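You operate a simulated robot arm through the tools that you are given. There is no shell and no other tool.

Carry out the task below with a simulated two-armed robot. There is one attempt and no reset: what you move stays moved.

## Task
Let the locked strip up slowly, then bend and lock the dark strip.
Fine: the locked strip must not spring free and ends with both its knobs off; the dark strip gets both knobs over it.

The check looks at the end state, three seconds after you hand in, the way a careful person would. Anything else that was tipped, shoved, dropped, spilled or broken makes it a failure.

## Robot
Two 7-joint arms with two-finger parallel grippers on one trunk that stands fixed in place. Base frame: the origin is at the foot of the trunk, x ahead of it, y to its left, z up; the work surface is at about z = 858. Units: mm, degrees, N and s.
The left shoulder is at [30, 119, 1060], the right one opposite. With the tool pointing down near the work surface each hand reaches from about 260 to 680 mm from the base axis, measured 20 degrees to its own side. Payload 3.43 kg a hand.
Tool frame (each hand has its own): the origin (TCP) lies between the finger pads and is the grasp point; the fingertips stand 30 mm ahead of it; z points along the fingers, y is the line along which they close. The gripper opens to 94 mm. The fingers are 28 mm wide and 10 mm thick; the gripper's body (50 by 96 mm) begins 55 mm behind the TCP.
Orientation is told as [roll, pitch, yaw] about the base's x, y, z axes, in that order, counted from this pose: with the fingers straight down and closing along the base's y, the tool's x points along the base's -x, its y along +y and its z along -z.

## Interface
- The arms move only by the tool nudge_tool. It takes "left_rows", "right_rows" or both (then of equal length, played together; a hand with none holds still); each is a list of rows, each an object (a shift or turn left out is 0, a gripper value left out holds the last) with "dr": the turn, a rotation vector about the base's x, y, z in units of 8 degrees (1.0 is 8 degrees), a list of three; "slide": the shift along the base's x, y, z in units of 50 mm (1.0 is 50 mm), a list of three; "hand": the gripper command, from -1 (fully open) to 1 (shut), values between in proportion. In form: [{"dr": [wx, wy, wz], "slide": [x, y, z], "hand": hand}, ...]. A call has 1 to 20 rows; each row shifts and turns the commanded pose from where the row before left it. A call with a number of a shift or a turn outside -1 to 1 is refused whole. Rows are played at 5 a second. More than 50 mm and 8.6 degrees between two rows, or a gripper value outside its range, and nothing of the call is played. Where a pose cannot be reached the arm comes as near as it can. A force on the tool above 50 N (or 10 N above the force at the start of the call, whichever is more), or a blocked arm, ends the call early, and 0.2 s more pass. The fingers move at their own pace (about 72 mm/s each) and stop on an object; they squeeze with about 34 N. The grip force told is the motor's: it shows also when the fingers shut on nothing. Time passes only in rows, and 0.2 s behind the last, so rows that do not move let the fingers close. It gives the time, the measured TCP pose, the force on the tool (base axes), the opening and the grip force at its end, in the units of the frame above (readings bear some noise), with the torque about the TCP (base axes, N m) and any sound that the robot's microphone picked up.
- Cameras (640 x 400 px; columns grow to the right, rows downward): "scene" is now at [49.8, -14.1, 1745.2]; the picture's right is [0.05, -1.00, 0.00], its down [-0.85, -0.04, -0.52] and it looks along [0.52, 0.02, -0.85] (base axes); focal length 371 px, centre (320, 200). "left" rides on the left gripper at [76, -14, -102] in its tool frame; the picture's right is [0.18, 0.98, 0.00], its down [-0.75, 0.14, -0.64] and it looks along [-0.63, 0.12, 0.77] (tool axes); focal length 243 px, centre (320, 200). "right" rides on the right gripper at [76, 14, -103] in its tool frame; the picture's right is [-0.18, 0.98, 0.00], its down [-0.75, -0.14, -0.64] and it looks along [-0.63, -0.12, 0.77] (tool axes); focal length 243 px, centre (320, 200). There is no depth. A picture from a camera that has moved, and an enlarged one, comes with that camera's place and axes in the base frame and with its lens. The place of the scene camera against the robot may be out by one fixed shift of up to 25 mm in any direction.
- grab_frame(camera): a new picture of that camera. It takes no simulated time.
- slide_trunk(by): slides the trunk up (or, below 0, down) by that many mm; the arms and the scene camera ride with it, the base frame stays. It gives what a move gives, with no picture.
- aim_head(pan, tilt): turns the head with the scene camera to pan (to the left, within 143 degrees either way) and tilt (down, from -29 to 69), counted from straight ahead of the robot. It gives what a move gives.
- inspect(camera, box): a new picture of the part [left, top, right, bottom] of that camera's present view, enlarged. It takes no simulated time.
- job_done(): hands the job in; it is judged then, once.

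Nothing tells you positions but the pictures and the camera data. Unless the task says otherwise, let go and move clear before handing in.

The tools are called after "Call:" as name(argument=value, ...) on one line, values as JSON. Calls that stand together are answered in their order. nudge_tool: Moves the arms, as the interface text tells. Its arguments: {"type":"object","properties":{"left_rows":{"type":"array","items":{"type":"object","properties":{"dr":{"type":"array","items":{"type":"number"}},"slide":{"type":"array","items":{"type":"number"}},"hand":{"type":"number"}}}},"right_rows":{"type":"array","items":{"type":"object","properties":{"dr":{"type":"array","items":{"type":"number"}},"slide":{"type":"array","items":{"type":"number"}},"hand":{"type":"number"}}}}},"required":[]} The other tools are called the same way: slide_trunk (by) slides the trunk up or down; aim_head (pan, tilt) turns the head that bears the scene camera; grab_frame (camera) takes a picture; inspect (camera, box) takes an enlarged picture of a part of a camera's view; job_done () hands the job in.

At the start:

```text
time: 0.0
left_ee_pos: [533.7, 225.1, 1096.8]
left_orientation: [0.0, 0.0, -0.1]
left_ft_force: [-0.9, 0.1, 0.3]
left_torque: [0.0, 0.01, 0.0]
left_finger_gap: 93.9
left_grasp_force: 0.0
right_ee_pos: [431.9, -201.0, 1104.1]
right_orientation: [0.0, 0.1, 0.0]
right_ft_force: [0.8, 0.6, 0.4]
right_torque: [0.0, -0.01, -0.01]
right_finger_gap: 93.8
right_grasp_force: 0.1
trunk travel left (down, up): [-325.0, 85.0]
head pan, tilt: [2.7, 58.7]
```

scene: 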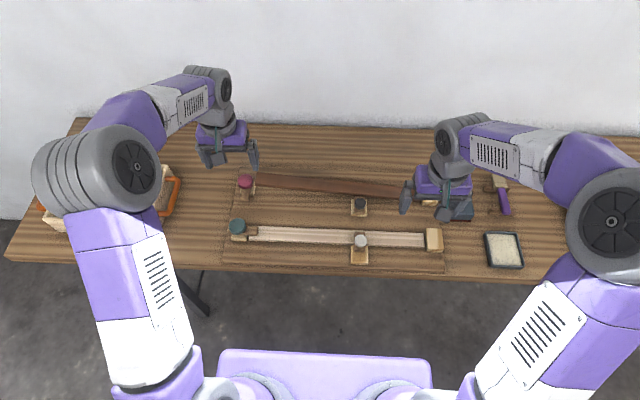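
right: 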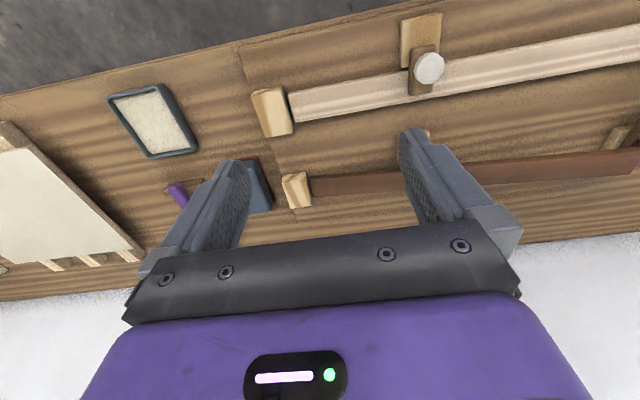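
left: 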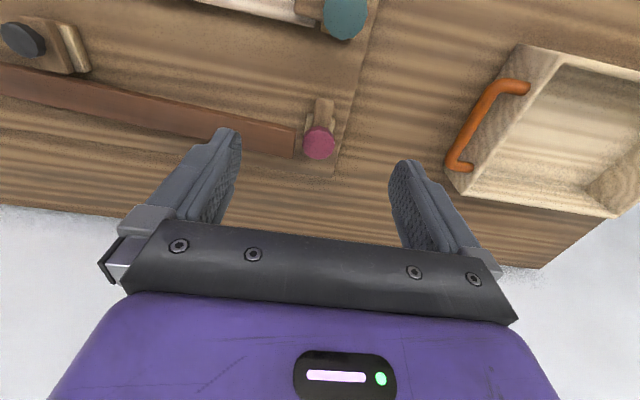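

I see a board with a light strip held under two knobs (teal and white) and a dark strip beside two knobs (red and black). I'll look closer before moving.

Call:
inspect(camera="scene", box=[200, 150, 460, 290])

Call:
inspect(camera="right", box=[240, 0, 640, 250])

Call:
inspect(camera="left", box=[0, 0, 400, 250])

```text
2.46 times, centred on (330, 220) of scene
camera zoom: at [49.8, -14.1, 1745.2], right [0.05, -1.0, 0.0], down [-0.85, -0.04, -0.52], along [0.52, 0.02, -0.85], focal length 914 px, centre (295, 151)
```

zoom: 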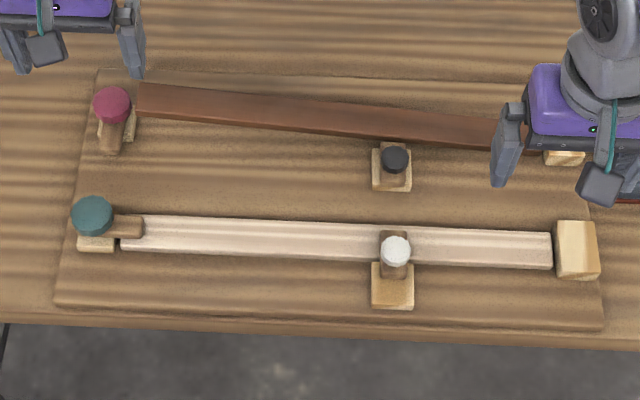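

```text
1.60 times, centred on (440, 125) of right
camera zoom: at [354.9, -188.6, 1207.4], right [0.18, 0.98, 0.0], down [0.75, -0.14, 0.64], along [0.63, -0.12, -0.77], focal length 388 px, centre (128, 320)
```

zoom: 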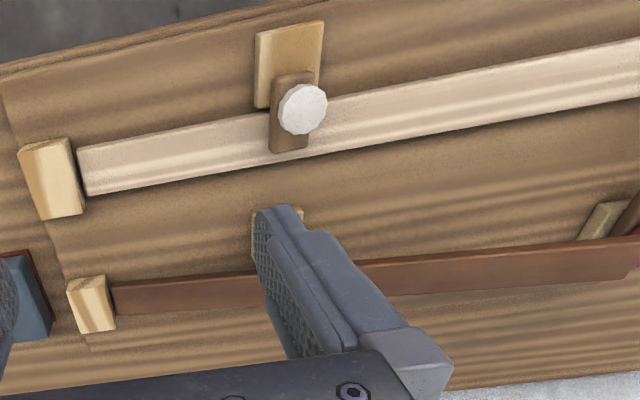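

```text
1.60 times, centred on (200, 125) of left
camera zoom: at [457.5, 212.3, 1199.2], right [-0.18, 0.98, 0.0], down [0.75, 0.14, 0.64], along [0.63, 0.12, -0.77], focal length 388 px, centre (512, 320)
```

zoom: 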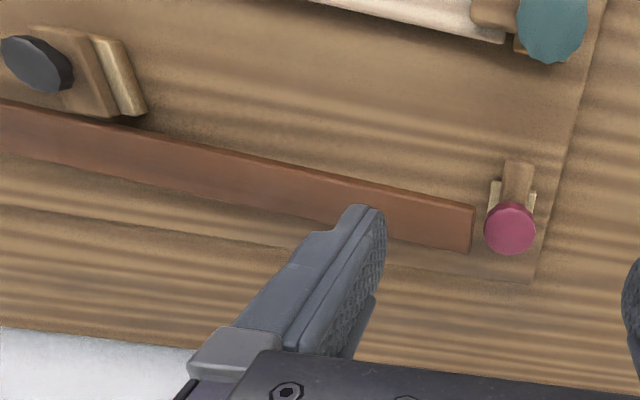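

The light strip lies flat under the teal latch at its left end and the white latch at its middle. The dark strip looks free, raised at its left end, with red and black latches beside it. I'll move both hands back for closer camera views.

Call:
nudge_tool(left_rows=[{"slide": [-0.9, -0.13, -0.2]}, {"slide": [-0.9, -0.13, -0.2]}, {"slide": [-0.9, -0.13, -0.2]}, {}], right_rows=[{"slide": [-0.6, 0.3, -0.2]}, {"slide": [-0.6, 0.3, -0.2]}, {"slide": [-0.6, 0.3, -0.2]}, {}])

Call:
grab_frame(camera="left")

Call:
grab_frame(camera="right")

Call:
grab_frame(camera="scene")

```text
time: 1.0
left_ee_pos: [397.8, 203.8, 1066.6]
left_orientation: [0.0, 0.0, 0.2]
left_ft_force: [-0.4, 0.5, -0.4]
left_torque: [-0.04, 0.02, -0.02]
left_finger_gap: 93.6
left_grasp_force: 0.0
right_ee_pos: [342.7, -156.1, 1075.7]
right_orientation: [-0.1, 0.1, -0.1]
right_ft_force: [-0.2, 0.3, 0.3]
right_torque: [-0.02, 0.04, 0.02]
right_finger_gap: 94.0
right_grasp_force: 0.0
trunk travel left (down, up): [-325.0, 85.0]
head pan, tilt: [2.7, 58.7]
```

```text
taken
camera left: at [321.2, 190.9, 1169.4], right [-0.19, 0.98, 0.0], down [0.75, 0.14, 0.64], along [0.63, 0.12, -0.77], focal length 243 px, centre (320, 200)
```

left: 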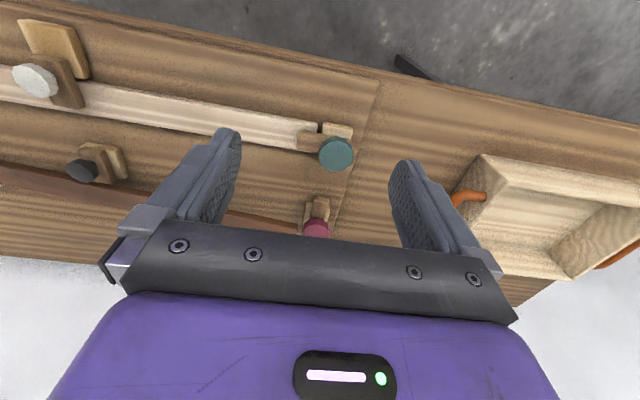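

```text
taken
camera right: at [266.8, -142.6, 1178.8], right [0.18, 0.98, 0.0], down [0.75, -0.14, 0.64], along [0.63, -0.12, -0.77], focal length 243 px, centre (320, 200)
```

right: 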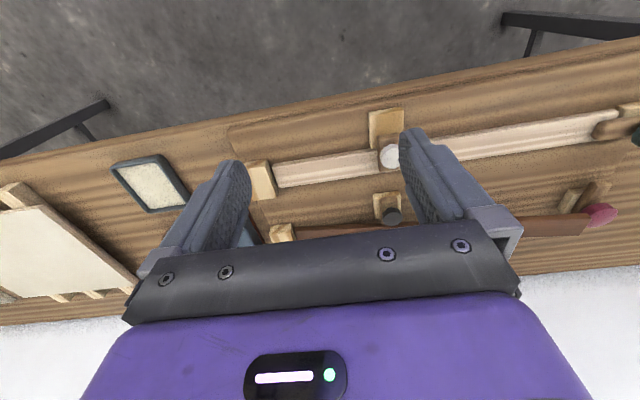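

```text
taken
camera scene: at [51.6, -14.4, 1745.1], right [0.05, -1.0, 0.0], down [-0.85, -0.04, -0.52], along [0.52, 0.03, -0.86], focal length 371 px, centre (320, 200)
```

scene: 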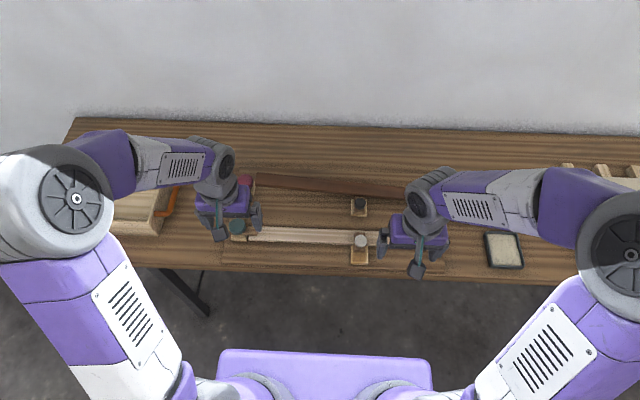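

Both hands are back now. I'll zoom in on the latches from these views.

Call:
inspect(camera="left", box=[260, 90, 400, 250])

Call:
inspect(camera="left", box=[0, 0, 200, 220])

Call:
inspect(camera="right", box=[340, 90, 460, 240])

Call:
inspect(camera="right", box=[480, 90, 640, 250])

```text
2.50 times, centred on (330, 170) of left
camera zoom: at [321.2, 190.9, 1169.4], right [-0.19, 0.98, 0.0], down [0.75, 0.14, 0.64], along [0.63, 0.12, -0.77], focal length 606 px, centre (295, 275)
```

zoom: 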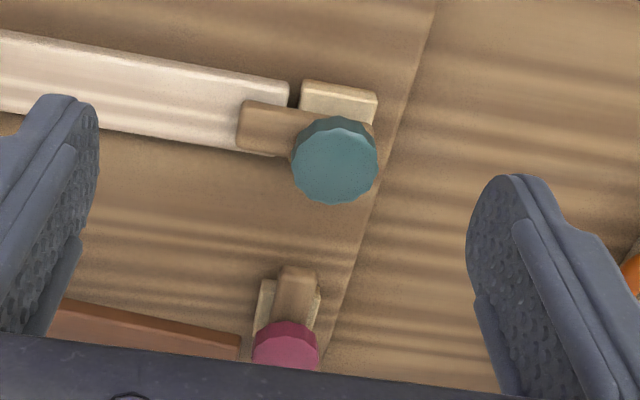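

```text
1.82 times, centred on (100, 110) of left
camera zoom: at [321.2, 190.9, 1169.4], right [-0.19, 0.98, 0.0], down [0.75, 0.14, 0.64], along [0.63, 0.12, -0.77], focal length 441 px, centre (720, 364)
```

zoom: 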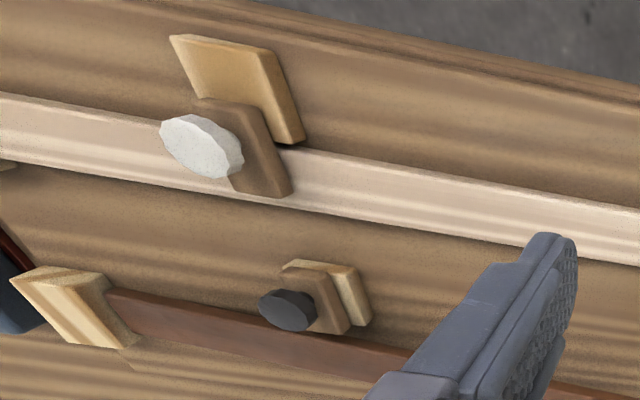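

```text
2.67 times, centred on (400, 165) of right
camera zoom: at [266.8, -142.6, 1178.8], right [0.18, 0.98, 0.0], down [0.75, -0.14, 0.64], along [0.63, -0.12, -0.77], focal length 647 px, centre (107, 293)
```

zoom: 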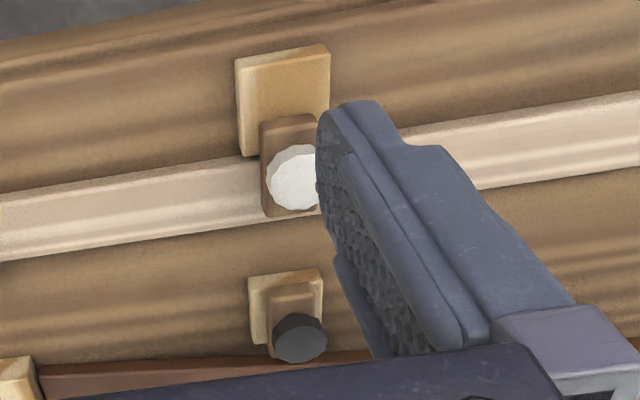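

```text
2.50 times, centred on (560, 170) of right
camera zoom: at [266.8, -142.6, 1178.8], right [0.18, 0.98, 0.0], down [0.75, -0.14, 0.64], along [0.63, -0.12, -0.77], focal length 606 px, centre (-280, 275)
```

zoom: 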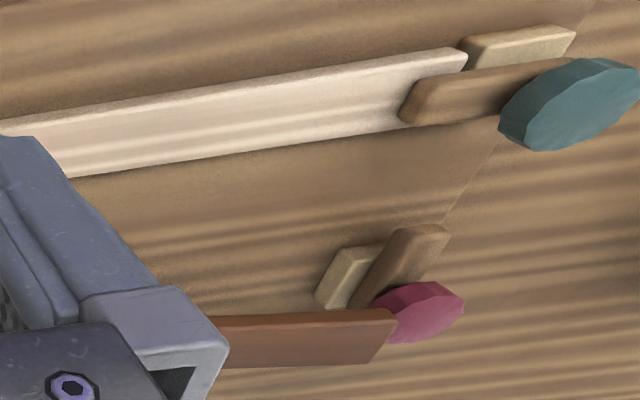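

The red and teal latches look like turning bars, while white and black look like they may slide on their base blocks. I'll bring both hands lower over the white and teal latches, still well above them, to check this.

Call:
nudge_tool(left_rows=[{"slide": [0.6, 0.25, -0.5]}, {"slide": [0.6, 0.25, -0.5]}, {"slide": [0.4, 0.2, -0.5]}, {}], right_rows=[{"slide": [0.8, 0.5, -0.5]}, {"slide": [0.8, 0.5, -0.5]}, {"slide": [0.6, 0.4, -0.5]}, {}])

Call:
grab_frame(camera="left")

Call:
grab_frame(camera="right")

```text
refused: row 1 steps farther than a row can; nothing moved
```

```text
taken
camera left: at [321.2, 190.9, 1169.4], right [-0.19, 0.98, 0.0], down [0.75, 0.14, 0.64], along [0.63, 0.12, -0.77], focal length 243 px, centre (320, 200)
```

left: 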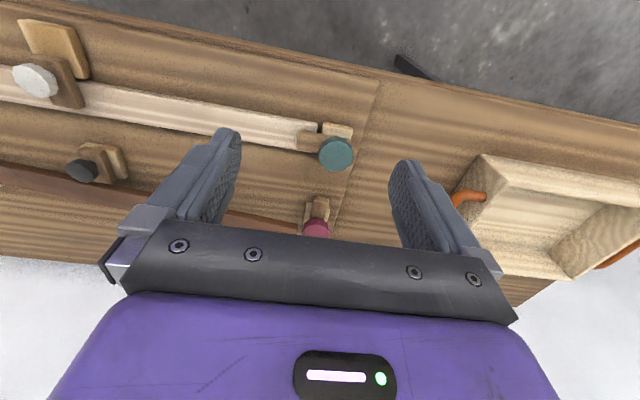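

```text
taken
camera right: at [266.8, -142.6, 1178.8], right [0.18, 0.98, 0.0], down [0.75, -0.14, 0.64], along [0.63, -0.12, -0.77], focal length 243 px, centre (320, 200)
```

right: 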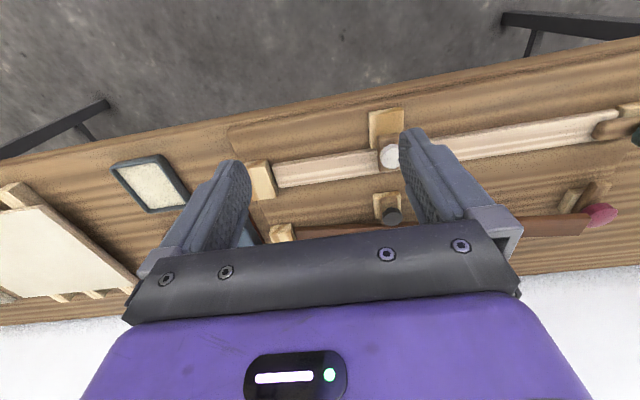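

The row was refused because the step was longer than 50 mm, so nothing moved. I'll repeat the move in smaller steps.

Call:
nudge_tool(left_rows=[{"slide": [0.4, 0.18, -0.4]}, {"slide": [0.4, 0.18, -0.4]}, {"slide": [0.4, 0.18, -0.4]}, {"slide": [0.4, 0.18, -0.4]}, {}], right_rows=[{"slide": [0.57, 0.36, -0.45]}, {"slide": [0.57, 0.36, -0.45]}, {"slide": [0.57, 0.36, -0.45]}, {"slide": [0.57, 0.36, -0.45]}, {}])

Call:
grab_frame(camera="left")

Call:
grab_frame(camera="right")

```text
time: 2.2
left_ee_pos: [477.3, 238.5, 986.3]
left_orientation: [0.1, -0.1, 0.0]
left_ft_force: [0.4, 0.1, -0.2]
left_torque: [0.02, -0.02, -0.03]
left_finger_gap: 94.1
left_grasp_force: 0.1
right_ee_pos: [456.6, -88.1, 984.9]
right_orientation: [0.0, -0.2, 0.0]
right_ft_force: [-0.7, -0.2, -0.5]
right_torque: [0.02, -0.06, -0.02]
right_finger_gap: 93.9
right_grasp_force: 0.0
trunk travel left (down, up): [-325.0, 85.0]
head pan, tilt: [2.7, 58.7]
```

```text
taken
camera left: at [401.0, 225.9, 1088.7], right [-0.18, 0.98, 0.0], down [0.75, 0.14, 0.64], along [0.63, 0.12, -0.77], focal length 243 px, centre (320, 200)
```

left: 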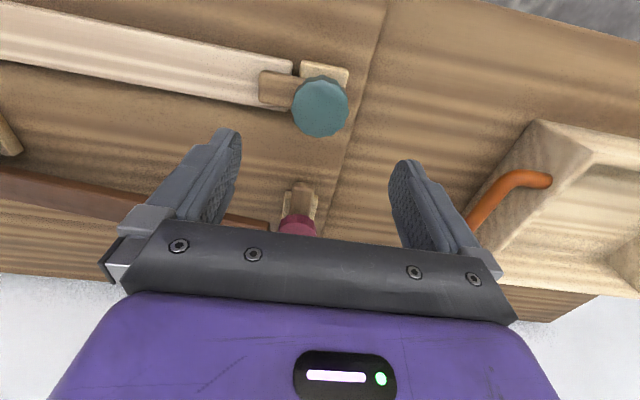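

```text
taken
camera right: at [379.7, -74.1, 1087.6], right [0.18, 0.98, 0.0], down [0.75, -0.14, 0.64], along [0.63, -0.12, -0.77], focal length 243 px, centre (320, 200)
```

right: 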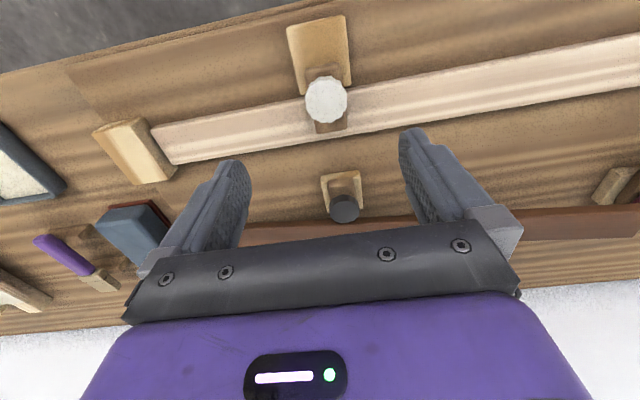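

Call:
inspect(camera="right", box=[240, 0, 400, 240])

Call:
inspect(camera="left", box=[230, 40, 390, 240])

Call:
inspect(camera="scene", box=[220, 160, 440, 280])

```text
1.67 times, centred on (320, 120) of right
camera zoom: at [379.7, -74.1, 1087.6], right [0.18, 0.98, 0.0], down [0.75, -0.14, 0.64], along [0.63, -0.12, -0.77], focal length 404 px, centre (320, 333)
```

zoom: 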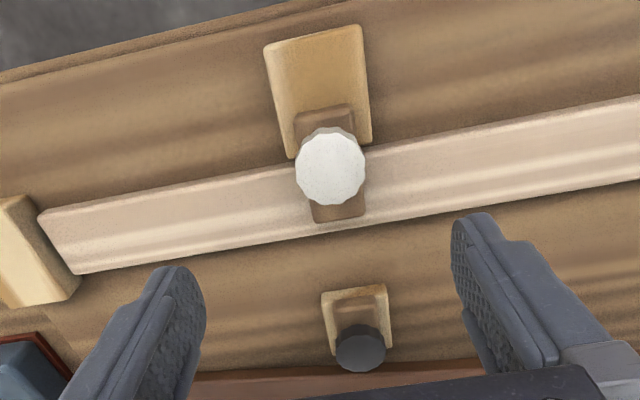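

```text
2.00 times, centred on (310, 140) of left
camera zoom: at [401.0, 225.9, 1088.7], right [-0.18, 0.98, 0.0], down [0.75, 0.14, 0.64], along [0.63, 0.12, -0.77], focal length 485 px, centre (340, 320)
```

zoom: 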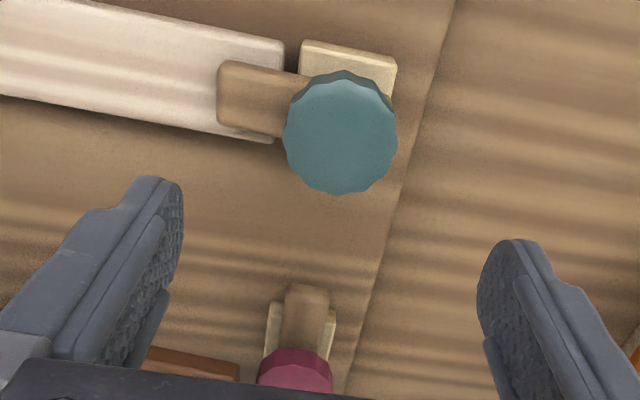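

```text
2.91 times, centred on (330, 220) of scene
camera zoom: at [47.9, -14.7, 1745.3], right [0.05, -1.0, 0.0], down [-0.85, -0.04, -0.52], along [0.52, 0.03, -0.85], focal length 1080 px, centre (291, 142)
```

zoom: 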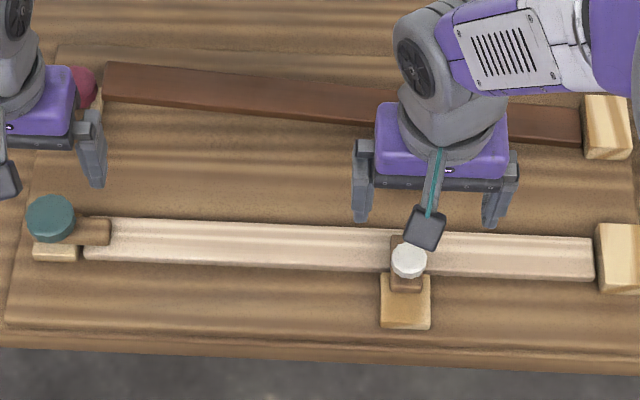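

The white and black latches appear to be bolts that slide along x, since the knob sits mid-bar. White is near (440, -82) and slid over the light strip; black is near (549, -81) and slid back. Teal, near (464, 238), and red, near (600, 238), are turning bars. Next I'll bring the right hand down around the white knob.

Call:
nudge_tool(right_rows=[{"slide": [-0.33, 0.12, 0]}, {"slide": [0, 0, -0.5]}, {"slide": [0, 0, -0.4]}, {}])

Call:
grab_frame(camera="right")

Call:
inspect(camera="scene", box=[220, 160, 440, 280])

Call:
inspect(camera="left", box=[0, 0, 240, 240])

```text
time: 3.2
left_ee_pos: [479.1, 238.8, 985.1]
left_orientation: [0.0, 0.0, 0.1]
left_ft_force: [-0.8, 0.3, 0.3]
left_torque: [0.0, 0.0, -0.01]
left_finger_gap: 94.0
left_grasp_force: 0.1
right_ee_pos: [439.0, -82.1, 940.2]
right_orientation: [0.0, 0.0, 0.1]
right_ft_force: [0.7, -0.2, 0.3]
right_torque: [0.02, 0.01, 0.0]
right_finger_gap: 94.1
right_grasp_force: 0.1
trunk travel left (down, up): [-325.0, 85.0]
head pan, tilt: [2.7, 58.7]
```

```text
taken
camera right: at [363.1, -67.7, 1042.8], right [0.18, 0.98, 0.0], down [0.75, -0.14, 0.64], along [0.63, -0.12, -0.77], focal length 243 px, centre (320, 200)
```

right: 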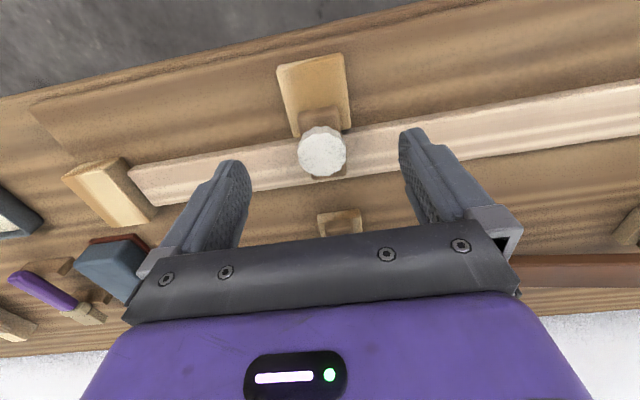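

```text
2.91 times, centred on (330, 220) of scene
camera zoom: at [50.1, -14.2, 1745.2], right [0.05, -1.0, 0.0], down [-0.85, -0.04, -0.52], along [0.52, 0.02, -0.85], focal length 1080 px, centre (291, 142)
```

zoom: 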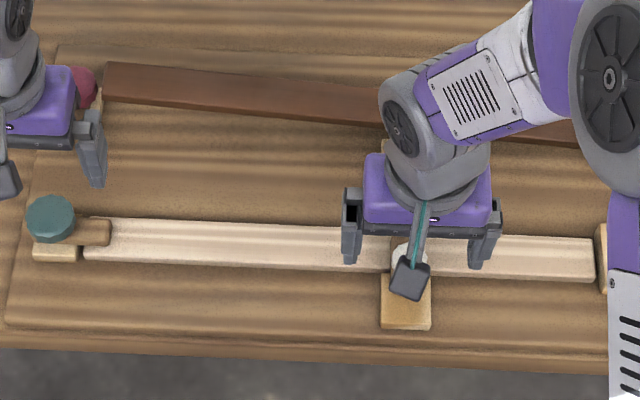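

```text
1.67 times, centred on (120, 120) of left
camera zoom: at [402.0, 226.0, 1088.2], right [-0.18, 0.98, 0.0], down [0.75, 0.14, 0.64], along [0.63, 0.12, -0.77], focal length 404 px, centre (653, 333)
```

zoom: 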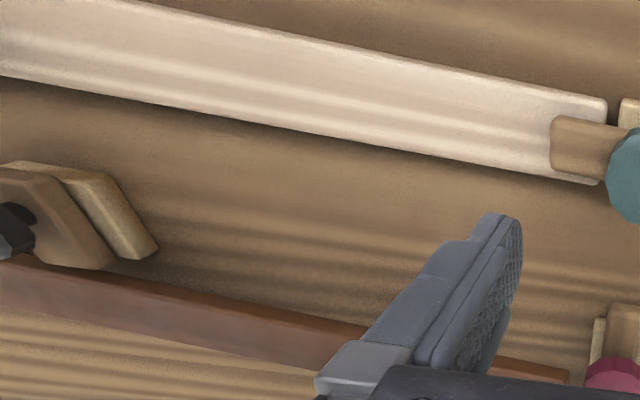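

The white knob is centred between the right fingers, with its top at about z 905. I'll lower the fingers around it and close.

Call:
nudge_tool(right_rows=[{"slide": [-0.02, 0.01, -0.2]}, {"slide": [0, 0, -0.14]}, {"hand": 1}, {"hand": 1}, {"hand": 1}])

Call:
grab_frame(camera="right")

```text
time: 4.4
left_ee_pos: [478.2, 239.9, 985.0]
left_orientation: [-0.1, 0.0, 0.0]
left_ft_force: [0.1, -0.3, -0.2]
left_torque: [0.01, -0.02, 0.01]
left_finger_gap: 93.9
left_grasp_force: 0.1
right_ee_pos: [438.4, -80.0, 923.3]
right_orientation: [0.0, 0.0, 0.0]
right_ft_force: [0.6, 1.5, -0.1]
right_torque: [0.07, 0.04, 0.03]
right_finger_gap: 29.5
right_grasp_force: 44.2
trunk travel left (down, up): [-325.0, 85.0]
head pan, tilt: [2.7, 58.7]
```

```text
taken
camera right: at [361.8, -66.2, 1026.0], right [0.18, 0.98, 0.0], down [0.75, -0.14, 0.64], along [0.63, -0.12, -0.77], focal length 243 px, centre (320, 200)
```

right: 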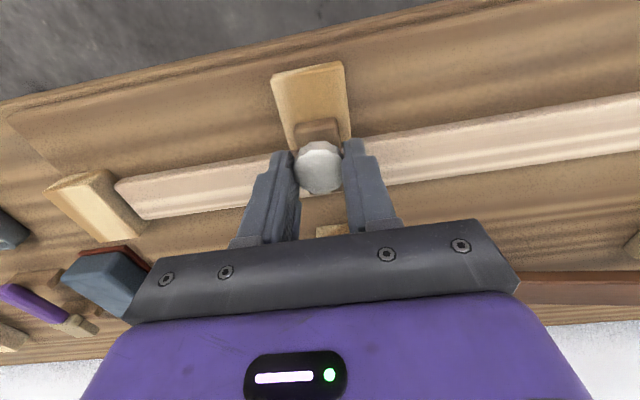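

The fingers hold the white knob, with a gap of 29.5 mm. I'll pull it gently toward the robot, a few millimetres first, and watch the force.

Call:
nudge_tool(right_rows=[{"slide": [-0.05, 0, 0]}, {"slide": [-0.05, 0, 0]}, {}])

Call:
grab_frame(camera="right")

```text
time: 5.2
left_ee_pos: [478.1, 238.4, 985.9]
left_orientation: [0.0, 0.0, 0.0]
left_ft_force: [-0.5, -0.5, 0.1]
left_torque: [0.01, 0.0, 0.03]
left_finger_gap: 93.7
left_grasp_force: 0.0
right_ee_pos: [433.6, -79.9, 923.4]
right_orientation: [-0.1, -0.2, 0.0]
right_ft_force: [1.9, 2.4, 12.2]
right_torque: [-0.05, 1.21, 0.06]
right_finger_gap: 29.9
right_grasp_force: 45.5
trunk travel left (down, up): [-325.0, 85.0]
head pan, tilt: [2.7, 58.7]
```

```text
taken
camera right: at [356.4, -66.1, 1025.9], right [0.18, 0.98, 0.0], down [0.75, -0.14, 0.64], along [0.63, -0.12, -0.77], focal length 243 px, centre (320, 200)
```

right: 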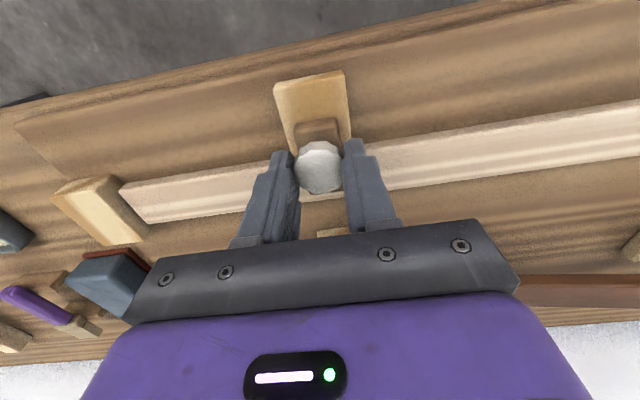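

The knob moved with the hand, so it does slide toward the robot, with a small upward load. I'll keep pulling in small steps.

Call:
nudge_tool(right_rows=[{"slide": [-0.05, 0, 0]}, {"slide": [-0.05, 0, 0]}, {}])

Call:
inspect(camera="right", box=[240, 40, 400, 240])

Call:
inspect(camera="left", box=[0, 0, 320, 200])

```text
time: 6.0
left_ee_pos: [479.2, 238.7, 984.4]
left_orientation: [0.1, 0.0, -0.1]
left_ft_force: [-0.9, -0.5, -0.5]
left_torque: [0.01, 0.02, -0.01]
left_finger_gap: 93.7
left_grasp_force: 0.1
right_ee_pos: [429.1, -79.9, 923.1]
right_orientation: [-0.1, -0.1, 0.0]
right_ft_force: [1.2, -2.4, 1.9]
right_torque: [-0.14, -1.37, 0.03]
right_finger_gap: 29.6
right_grasp_force: 44.6
trunk travel left (down, up): [-325.0, 85.0]
head pan, tilt: [2.7, 58.7]
```

```text
2.00 times, centred on (320, 140) of right
camera zoom: at [352.2, -66.1, 1025.9], right [0.18, 0.98, 0.0], down [0.75, -0.14, 0.64], along [0.63, -0.12, -0.77], focal length 485 px, centre (320, 320)
```

zoom: 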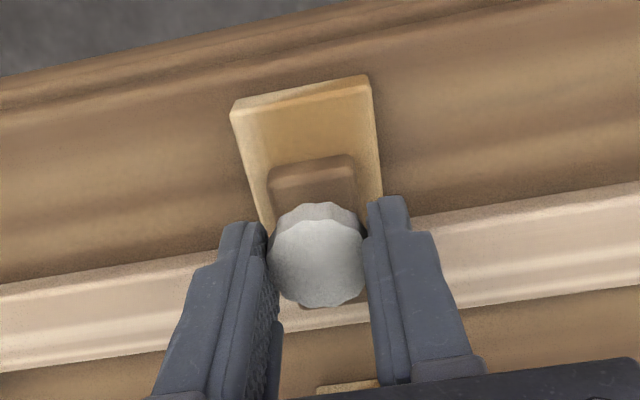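

```text
2.00 times, centred on (160, 100) of left
camera zoom: at [401.7, 225.8, 1088.4], right [-0.18, 0.98, 0.0], down [0.75, 0.14, 0.64], along [0.63, 0.12, -0.77], focal length 485 px, centre (640, 400)
```

zoom: 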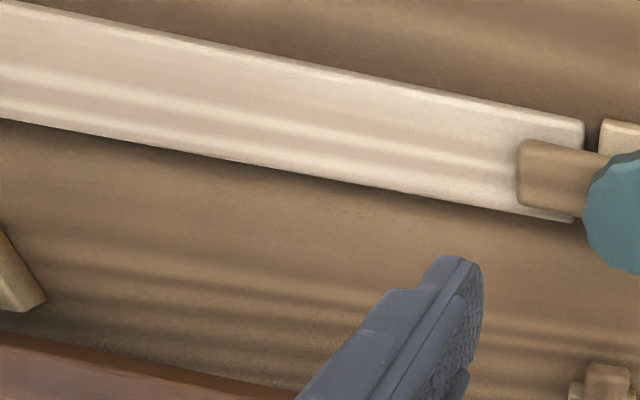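

The white bolt has slid about 9 mm and the strip is still held at the end by teal. I'll continue in small steps.

Call:
nudge_tool(right_rows=[{"slide": [-0.06, 0, 0]}, {"slide": [-0.06, 0, 0]}, {"slide": [-0.06, 0, 0]}, {}])

Call:
inspect(camera="right", box=[240, 40, 400, 240])

```text
time: 7.0
left_ee_pos: [477.6, 238.1, 986.1]
left_orientation: [0.1, 0.0, 0.0]
left_ft_force: [-0.2, 0.2, 0.4]
left_torque: [0.04, 0.02, 0.01]
left_finger_gap: 93.9
left_grasp_force: 0.1
right_ee_pos: [419.0, -79.8, 921.5]
right_orientation: [0.0, 0.0, 0.0]
right_ft_force: [1.3, -8.3, 14.8]
right_torque: [-0.25, 0.01, -0.02]
right_finger_gap: 29.7
right_grasp_force: 45.6
trunk travel left (down, up): [-325.0, 85.0]
head pan, tilt: [2.7, 58.7]
```

```text
2.00 times, centred on (320, 140) of right
camera zoom: at [342.1, -66.1, 1025.9], right [0.18, 0.98, 0.0], down [0.75, -0.14, 0.64], along [0.63, -0.12, -0.77], focal length 485 px, centre (320, 320)
```

zoom: 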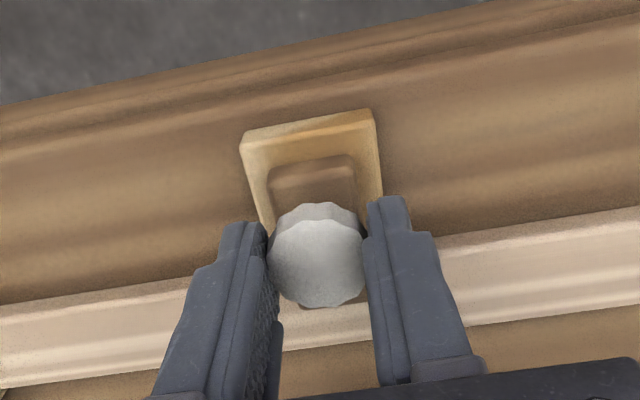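

Call:
nudge_tool(right_rows=[{"slide": [-0.05, 0, 0]}, {"slide": [-0.05, 0, 0]}, {}])

Call:
inspect(camera="right", box=[240, 40, 400, 240])

```text
time: 7.8
left_ee_pos: [478.0, 237.4, 986.6]
left_orientation: [0.1, 0.0, 0.0]
left_ft_force: [0.7, 0.0, 0.6]
left_torque: [-0.04, -0.02, 0.01]
left_finger_gap: 93.9
left_grasp_force: 0.0
right_ee_pos: [414.0, -78.7, 923.2]
right_orientation: [0.0, 0.0, 0.0]
right_ft_force: [0.4, -10.4, 12.4]
right_torque: [-0.2, -0.44, -0.07]
right_finger_gap: 29.7
right_grasp_force: 45.0
trunk travel left (down, up): [-325.0, 85.0]
head pan, tilt: [2.7, 58.7]
```

```text
2.00 times, centred on (320, 140) of right
camera zoom: at [337.3, -66.1, 1025.9], right [0.18, 0.98, 0.0], down [0.75, -0.14, 0.64], along [0.63, -0.12, -0.77], focal length 485 px, centre (320, 320)
```

zoom: 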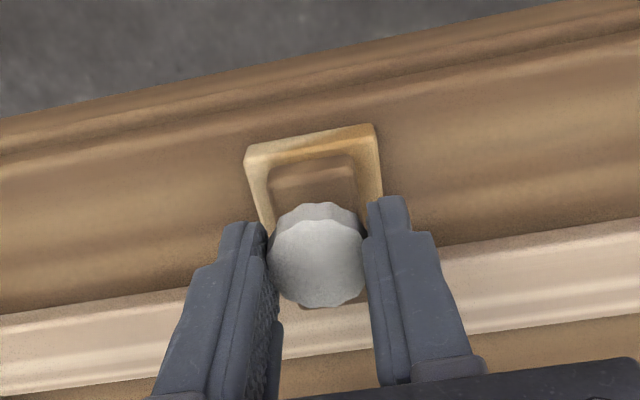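

Call:
nudge_tool(right_rows=[{"slide": [-0.05, 0, 0]}, {"slide": [-0.03, 0, 0]}, {}])

Call:
inspect(camera="right", box=[240, 40, 400, 240])

```text
time: 8.6
left_ee_pos: [478.2, 238.4, 986.5]
left_orientation: [0.1, 0.0, 0.0]
left_ft_force: [0.2, 0.4, 0.0]
left_torque: [0.0, -0.01, 0.0]
left_finger_gap: 93.7
left_grasp_force: 0.1
right_ee_pos: [408.9, -80.7, 922.3]
right_orientation: [-0.1, 0.0, 0.0]
right_ft_force: [0.7, -10.4, 12.3]
right_torque: [-0.3, 0.15, 0.04]
right_finger_gap: 29.7
right_grasp_force: 44.7
trunk travel left (down, up): [-325.0, 85.0]
head pan, tilt: [2.7, 58.7]
```

```text
2.00 times, centred on (320, 140) of right
camera zoom: at [332.7, -66.1, 1025.9], right [0.18, 0.98, 0.0], down [0.75, -0.14, 0.64], along [0.63, -0.12, -0.77], focal length 485 px, centre (320, 320)
```

zoom: 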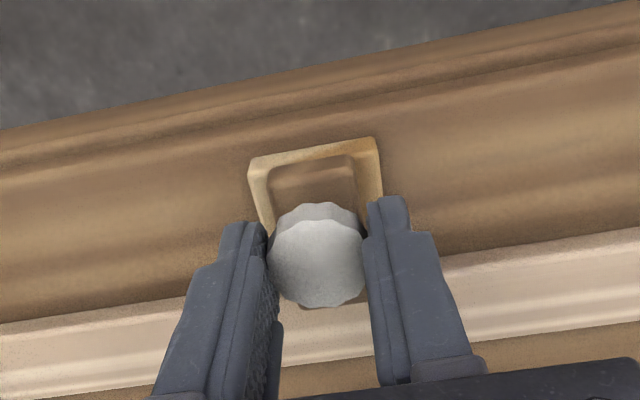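

Call:
nudge_tool(right_rows=[{"slide": [-0.06, 0, 0]}, {}])

Call:
inspect(camera="right", box=[240, 40, 400, 240])

```text
time: 9.2
left_ee_pos: [477.5, 237.0, 986.8]
left_orientation: [0.0, 0.0, 0.1]
left_ft_force: [-0.4, 0.5, 0.1]
left_torque: [-0.01, -0.03, -0.03]
left_finger_gap: 94.0
left_grasp_force: 0.1
right_ee_pos: [406.9, -79.6, 923.0]
right_orientation: [0.1, -0.1, 0.0]
right_ft_force: [6.2, -9.5, 17.6]
right_torque: [-0.26, 0.75, -0.11]
right_finger_gap: 29.9
right_grasp_force: 44.7
trunk travel left (down, up): [-325.0, 85.0]
head pan, tilt: [2.7, 58.7]
```

```text
2.00 times, centred on (320, 140) of right
camera zoom: at [330.5, -66.2, 1025.8], right [0.18, 0.98, 0.0], down [0.75, -0.14, 0.64], along [0.63, -0.12, -0.77], focal length 485 px, centre (320, 320)
```

zoom: 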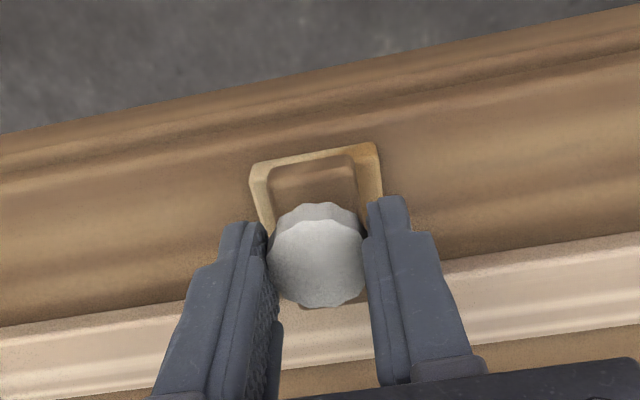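

The white bolt has reached its stop at about 31 mm of travel, and it now sits on its base clear of the strip. I'll open the fingers and lift off.

Call:
nudge_tool(right_rows=[{"slide": [0.03, 0, 0]}, {"hand": -1}, {"hand": -1}, {"hand": -1}, {"slide": [0, 0, 0.6]}, {"slide": [0, 0, 0.8]}, {}])

Call:
grab_frame(camera="right")

Call:
grab_frame(camera="left")

Call:
inspect(camera="scene", box=[220, 160, 440, 280])

```text
time: 10.8
left_ee_pos: [478.0, 239.1, 986.2]
left_orientation: [0.1, 0.0, 0.1]
left_ft_force: [0.0, 0.0, -0.3]
left_torque: [0.0, -0.02, -0.03]
left_finger_gap: 94.3
left_grasp_force: 0.0
right_ee_pos: [407.6, -79.1, 993.7]
right_orientation: [0.0, 0.0, 0.1]
right_ft_force: [0.2, -0.8, 0.2]
right_torque: [-0.03, 0.03, -0.01]
right_finger_gap: 93.8
right_grasp_force: 0.1
trunk travel left (down, up): [-325.0, 85.0]
head pan, tilt: [2.7, 58.7]
```

```text
taken
camera right: at [331.8, -64.8, 1096.7], right [0.18, 0.98, 0.0], down [0.75, -0.14, 0.64], along [0.63, -0.12, -0.77], focal length 243 px, centre (320, 200)
```

right: 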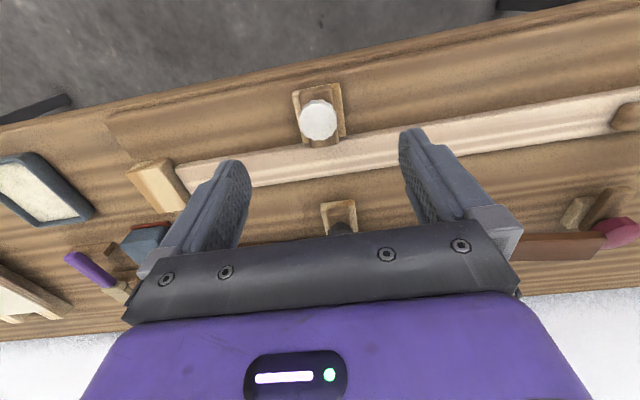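

```text
taken
camera left: at [402.3, 226.1, 1088.1], right [-0.18, 0.98, 0.0], down [0.75, 0.14, 0.64], along [0.63, 0.12, -0.77], focal length 243 px, centre (320, 200)
```

left: 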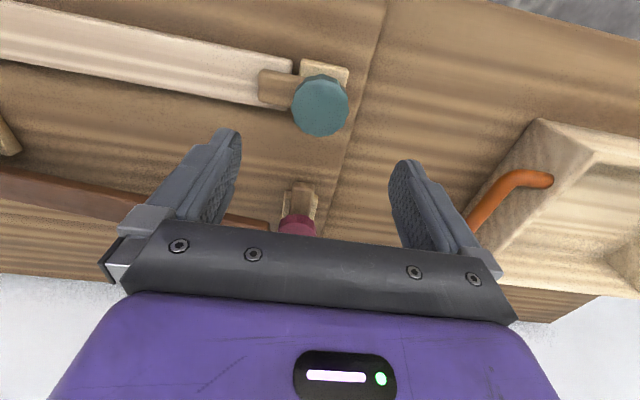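

```text
2.91 times, centred on (330, 220) of scene
camera zoom: at [50.4, -14.0, 1745.1], right [0.05, -1.0, 0.0], down [-0.85, -0.04, -0.52], along [0.52, 0.02, -0.85], focal length 1080 px, centre (291, 142)
```

zoom: 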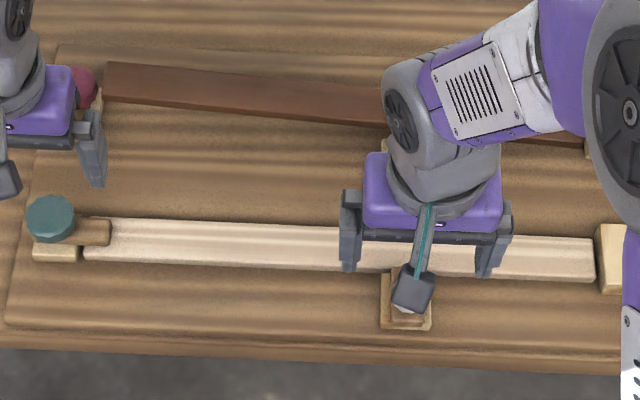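

The white latch is off and the light strip is now held only by teal. I'll swing the right hand (fingers shut) around to press on the light strip near its free end before teal is touched.

Call:
nudge_tool(right_rows=[{"slide": [0.1, 0.2, 0.2], "dr": [0, 0, 1], "hand": 1}, {"slide": [0.1, 0.2, 0.1], "dr": [0, 0, 1]}, {"slide": [0.1, 0.2, 0], "dr": [0, 0, 1]}, {"slide": [0.1, 0.2, 0], "dr": [0, 0, 1]}, {"slide": [0.1, 0.2, 0], "dr": [0, 0, 1]}, {"slide": [0.1, 0.2, 0], "dr": [0, 0, 1]}, {"slide": [0.1, 0.2, 0], "dr": [0, 0, 1]}, {"slide": [0.1, 0.2, 0], "dr": [0, 0, 1]}, {"slide": [0.1, 0.2, 0], "dr": [0, 0, 1]}, {"slide": [0.1, 0.2, 0], "dr": [0, 0, 1]}, {"slide": [0, 0.2, 0], "dr": [0, 0, 1]}, {"slide": [0, 0.2, 0], "dr": [0, 0, 0.25]}, {}])

Call:
grab_frame(camera="right")

Call:
grab_frame(camera="scene")

```text
time: 13.6
left_ee_pos: [478.0, 238.6, 985.1]
left_orientation: [0.0, 0.0, 0.1]
left_ft_force: [0.7, 0.5, -0.7]
left_torque: [0.01, 0.0, 0.0]
left_finger_gap: 94.0
left_grasp_force: 0.1
right_ee_pos: [456.9, 41.3, 1007.6]
right_orientation: [0.1, -0.1, 90.2]
right_ft_force: [0.2, 0.7, -0.5]
right_torque: [0.0, -0.02, 0.0]
right_finger_gap: 0.0
right_grasp_force: 33.1
trunk travel left (down, up): [-325.0, 85.0]
head pan, tilt: [2.7, 58.7]
```

```text
taken
camera right: at [443.2, -35.8, 1111.2], right [-0.98, 0.18, 0.0], down [0.14, 0.75, 0.64], along [0.12, 0.63, -0.77], focal length 243 px, centre (320, 200)
```

right: 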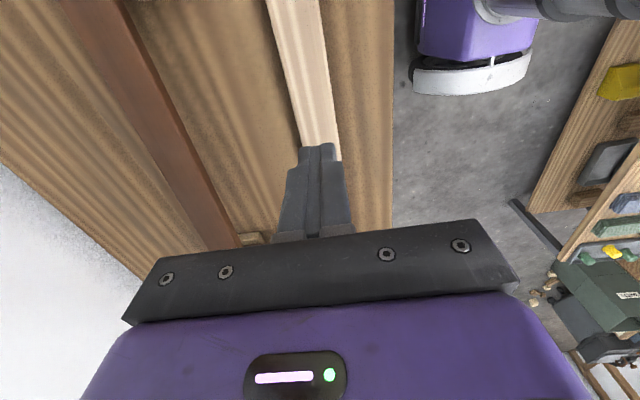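

```text
taken
camera scene: at [49.8, -14.4, 1745.2], right [0.05, -1.0, 0.0], down [-0.85, -0.04, -0.52], along [0.52, 0.03, -0.85], focal length 371 px, centre (320, 200)
```

scene: 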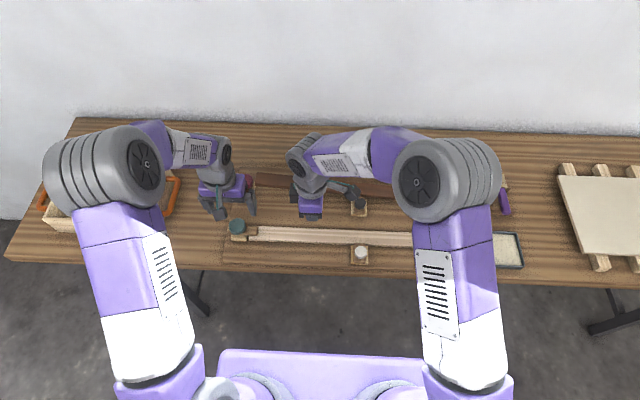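

The right hand reached the 90-degree yaw. Next I'll lean it so the fingers point toward the strip's free end, and bring it above the strip near y 150.

Call:
nudge_tool(right_rows=[{"slide": [0.03, 0.5, -0.1], "dr": [1, 0, 0]}, {"slide": [0.03, 0.5, -0.2], "dr": [1, 0, 0]}, {"slide": [0.02, 0.6, -0.3], "dr": [1, 0, 0]}, {"slide": [0, 0.58, -0.4]}, {}])

Call:
grab_frame(camera="left")

Call:
inspect(camera="scene", box=[180, 130, 400, 290])

```text
time: 14.8
left_ee_pos: [477.7, 238.3, 985.4]
left_orientation: [0.0, 0.0, 0.0]
left_ft_force: [-0.3, 0.2, 1.4]
left_torque: [0.01, -0.01, 0.01]
left_finger_gap: 93.7
left_grasp_force: 0.1
right_ee_pos: [462.1, 146.8, 960.2]
right_orientation: [0.0, -24.2, 90.1]
right_ft_force: [-0.7, 0.3, 0.2]
right_torque: [0.01, -0.02, 0.02]
right_finger_gap: 0.0
right_grasp_force: 33.2
trunk travel left (down, up): [-325.0, 85.0]
head pan, tilt: [2.7, 58.7]
```

```text
taken
camera left: at [401.8, 225.2, 1088.5], right [-0.18, 0.98, 0.0], down [0.75, 0.14, 0.64], along [0.63, 0.12, -0.77], focal length 243 px, centre (320, 200)
```

left: 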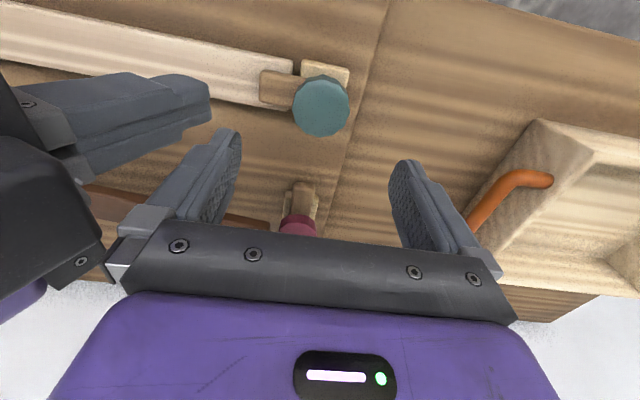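

```text
2.50 times, centred on (290, 210) of scene
camera zoom: at [49.6, -15.4, 1745.2], right [0.05, -1.0, 0.0], down [-0.85, -0.04, -0.52], along [0.52, 0.03, -0.85], focal length 928 px, centre (395, 175)
```

zoom: 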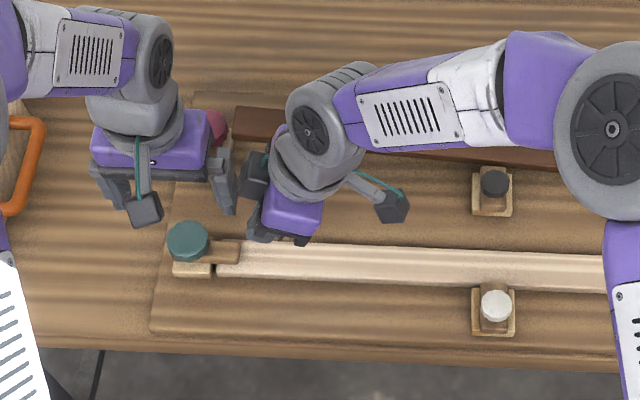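

The right fingertips hang above the light strip near y 159. I'll lower them toward contact in shrinking steps.

Call:
nudge_tool(right_rows=[{"slide": [0, 0, -0.3]}, {"slide": [0, 0, -0.3]}, {"slide": [0, 0, -0.1]}, {}])

Call:
inspect(camera="left", box=[120, 20, 400, 200])

```text
time: 15.8
left_ee_pos: [478.0, 238.4, 984.9]
left_orientation: [0.0, 0.0, 0.0]
left_ft_force: [-0.3, 0.6, 0.6]
left_torque: [-0.01, 0.01, 0.01]
left_finger_gap: 93.8
left_grasp_force: 0.0
right_ee_pos: [463.0, 149.3, 922.2]
right_orientation: [0.0, -24.0, 89.9]
right_ft_force: [-0.5, 0.3, 0.4]
right_torque: [0.03, -0.03, 0.0]
right_finger_gap: 0.0
right_grasp_force: 32.9
trunk travel left (down, up): [-325.0, 85.0]
head pan, tilt: [2.7, 58.7]
```

```text
2.22 times, centred on (260, 110) of left
camera zoom: at [401.9, 226.1, 1088.3], right [-0.18, 0.98, 0.0], down [0.75, 0.14, 0.64], along [0.63, 0.12, -0.77], focal length 539 px, centre (453, 400)
```

zoom: 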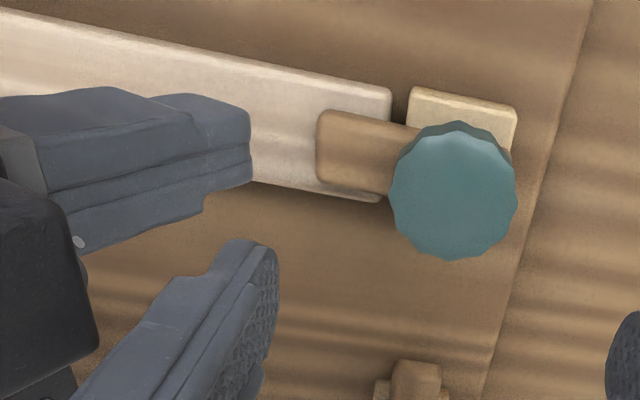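

Call:
nudge_tool(right_rows=[{"slide": [0, 0, -0.05]}, {"slide": [0, 0, -0.05]}, {}])

```text
time: 16.6
left_ee_pos: [477.6, 238.4, 985.4]
left_orientation: [-0.1, 0.0, -0.1]
left_ft_force: [-0.4, 0.1, -0.2]
left_torque: [0.0, -0.02, 0.02]
left_finger_gap: 93.8
left_grasp_force: 0.0
right_ee_pos: [462.0, 149.6, 917.6]
right_orientation: [0.1, -24.2, 90.1]
right_ft_force: [-1.0, -0.4, -0.7]
right_torque: [-0.03, -0.05, 0.02]
right_finger_gap: 0.0
right_grasp_force: 33.3
trunk travel left (down, up): [-325.0, 85.0]
head pan, tilt: [2.7, 58.7]
```

Call:
nudge_tool(right_rows=[{"slide": [0, 0, -0.05]}, {"slide": [0, 0, -0.05]}, {}])

Call:
inspect(camera="left", box=[120, 20, 400, 200])

```text
time: 17.4
left_ee_pos: [478.6, 238.8, 984.8]
left_orientation: [0.0, 0.1, 0.0]
left_ft_force: [0.2, -0.6, -0.2]
left_torque: [0.03, -0.03, 0.05]
left_finger_gap: 94.2
left_grasp_force: 0.1
right_ee_pos: [462.5, 148.4, 912.0]
right_orientation: [0.0, -23.9, 90.0]
right_ft_force: [-0.7, -0.9, 0.3]
right_torque: [-0.03, 0.0, -0.01]
right_finger_gap: 0.0
right_grasp_force: 32.9
trunk travel left (down, up): [-325.0, 85.0]
head pan, tilt: [2.7, 58.7]
```

```text
2.22 times, centred on (260, 110) of left
camera zoom: at [401.9, 226.1, 1088.3], right [-0.18, 0.98, 0.0], down [0.75, 0.14, 0.64], along [0.63, 0.12, -0.77], focal length 539 px, centre (453, 400)
```

zoom: 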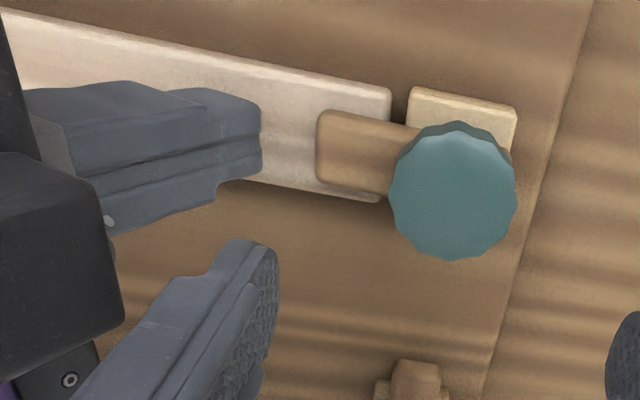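

No contact yet; the strip's top must be a little lower than I estimated. I'll continue down in small steps.

Call:
nudge_tool(right_rows=[{"slide": [0, 0, -0.04]}, {"slide": [0, 0, -0.04]}, {}])

```text
time: 18.2
left_ee_pos: [478.1, 238.8, 985.3]
left_orientation: [0.1, 0.1, 0.1]
left_ft_force: [-0.3, 1.2, 0.3]
left_torque: [0.01, 0.0, 0.0]
left_finger_gap: 93.9
left_grasp_force: 0.0
right_ee_pos: [460.6, 149.6, 908.1]
right_orientation: [0.0, -24.1, 90.0]
right_ft_force: [1.0, -0.5, -0.5]
right_torque: [0.0, 0.01, 0.02]
right_finger_gap: 0.0
right_grasp_force: 32.9
trunk travel left (down, up): [-325.0, 85.0]
head pan, tilt: [2.7, 58.7]
```

Call:
nudge_tool(right_rows=[{"slide": [0, 0, -0.04]}, {"slide": [0, 0, -0.04]}, {}])

Call:
inspect(camera="left", box=[120, 20, 400, 200])

```text
time: 19.0
left_ee_pos: [478.2, 237.7, 985.5]
left_orientation: [0.0, 0.0, 0.0]
left_ft_force: [0.4, 0.2, -0.5]
left_torque: [0.0, 0.01, 0.04]
left_finger_gap: 94.1
left_grasp_force: 0.0
right_ee_pos: [462.3, 149.3, 905.0]
right_orientation: [0.0, -24.0, 90.1]
right_ft_force: [-0.2, -1.2, 3.1]
right_torque: [0.0, 0.01, 0.03]
right_finger_gap: 0.0
right_grasp_force: 33.0
trunk travel left (down, up): [-325.0, 85.0]
head pan, tilt: [2.7, 58.7]
```

```text
2.22 times, centred on (260, 110) of left
camera zoom: at [401.6, 226.0, 1088.4], right [-0.18, 0.98, 0.0], down [0.75, 0.14, 0.64], along [0.63, 0.12, -0.77], focal length 539 px, centre (453, 400)
```

zoom: 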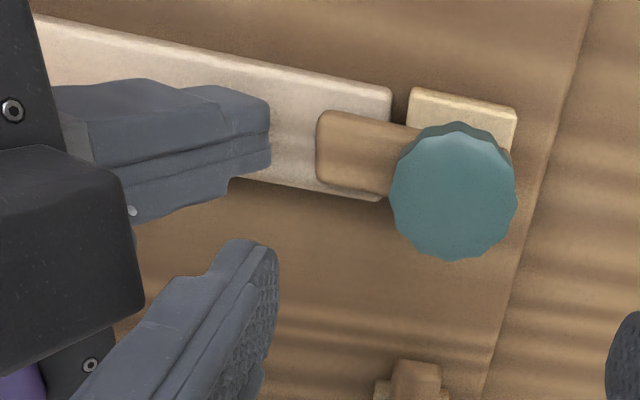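

Contact with about 3 N, so the strip's top is near z 872. I'll press down more so it takes over the load from teal.

Call:
nudge_tool(right_rows=[{"slide": [0, 0, -0.03]}, {"slide": [0, 0, -0.03]}, {}])

```text
time: 19.8
left_ee_pos: [476.5, 237.4, 987.7]
left_orientation: [0.0, -0.1, 0.0]
left_ft_force: [0.3, 0.0, -0.3]
left_torque: [0.01, 0.02, -0.02]
left_finger_gap: 93.8
left_grasp_force: 0.0
right_ee_pos: [462.2, 149.6, 904.7]
right_orientation: [-0.3, -24.2, 90.1]
right_ft_force: [-3.2, -8.3, 25.2]
right_torque: [-0.27, 0.09, 0.07]
right_finger_gap: 0.0
right_grasp_force: 32.8
trunk travel left (down, up): [-325.0, 85.0]
head pan, tilt: [2.7, 58.7]
```

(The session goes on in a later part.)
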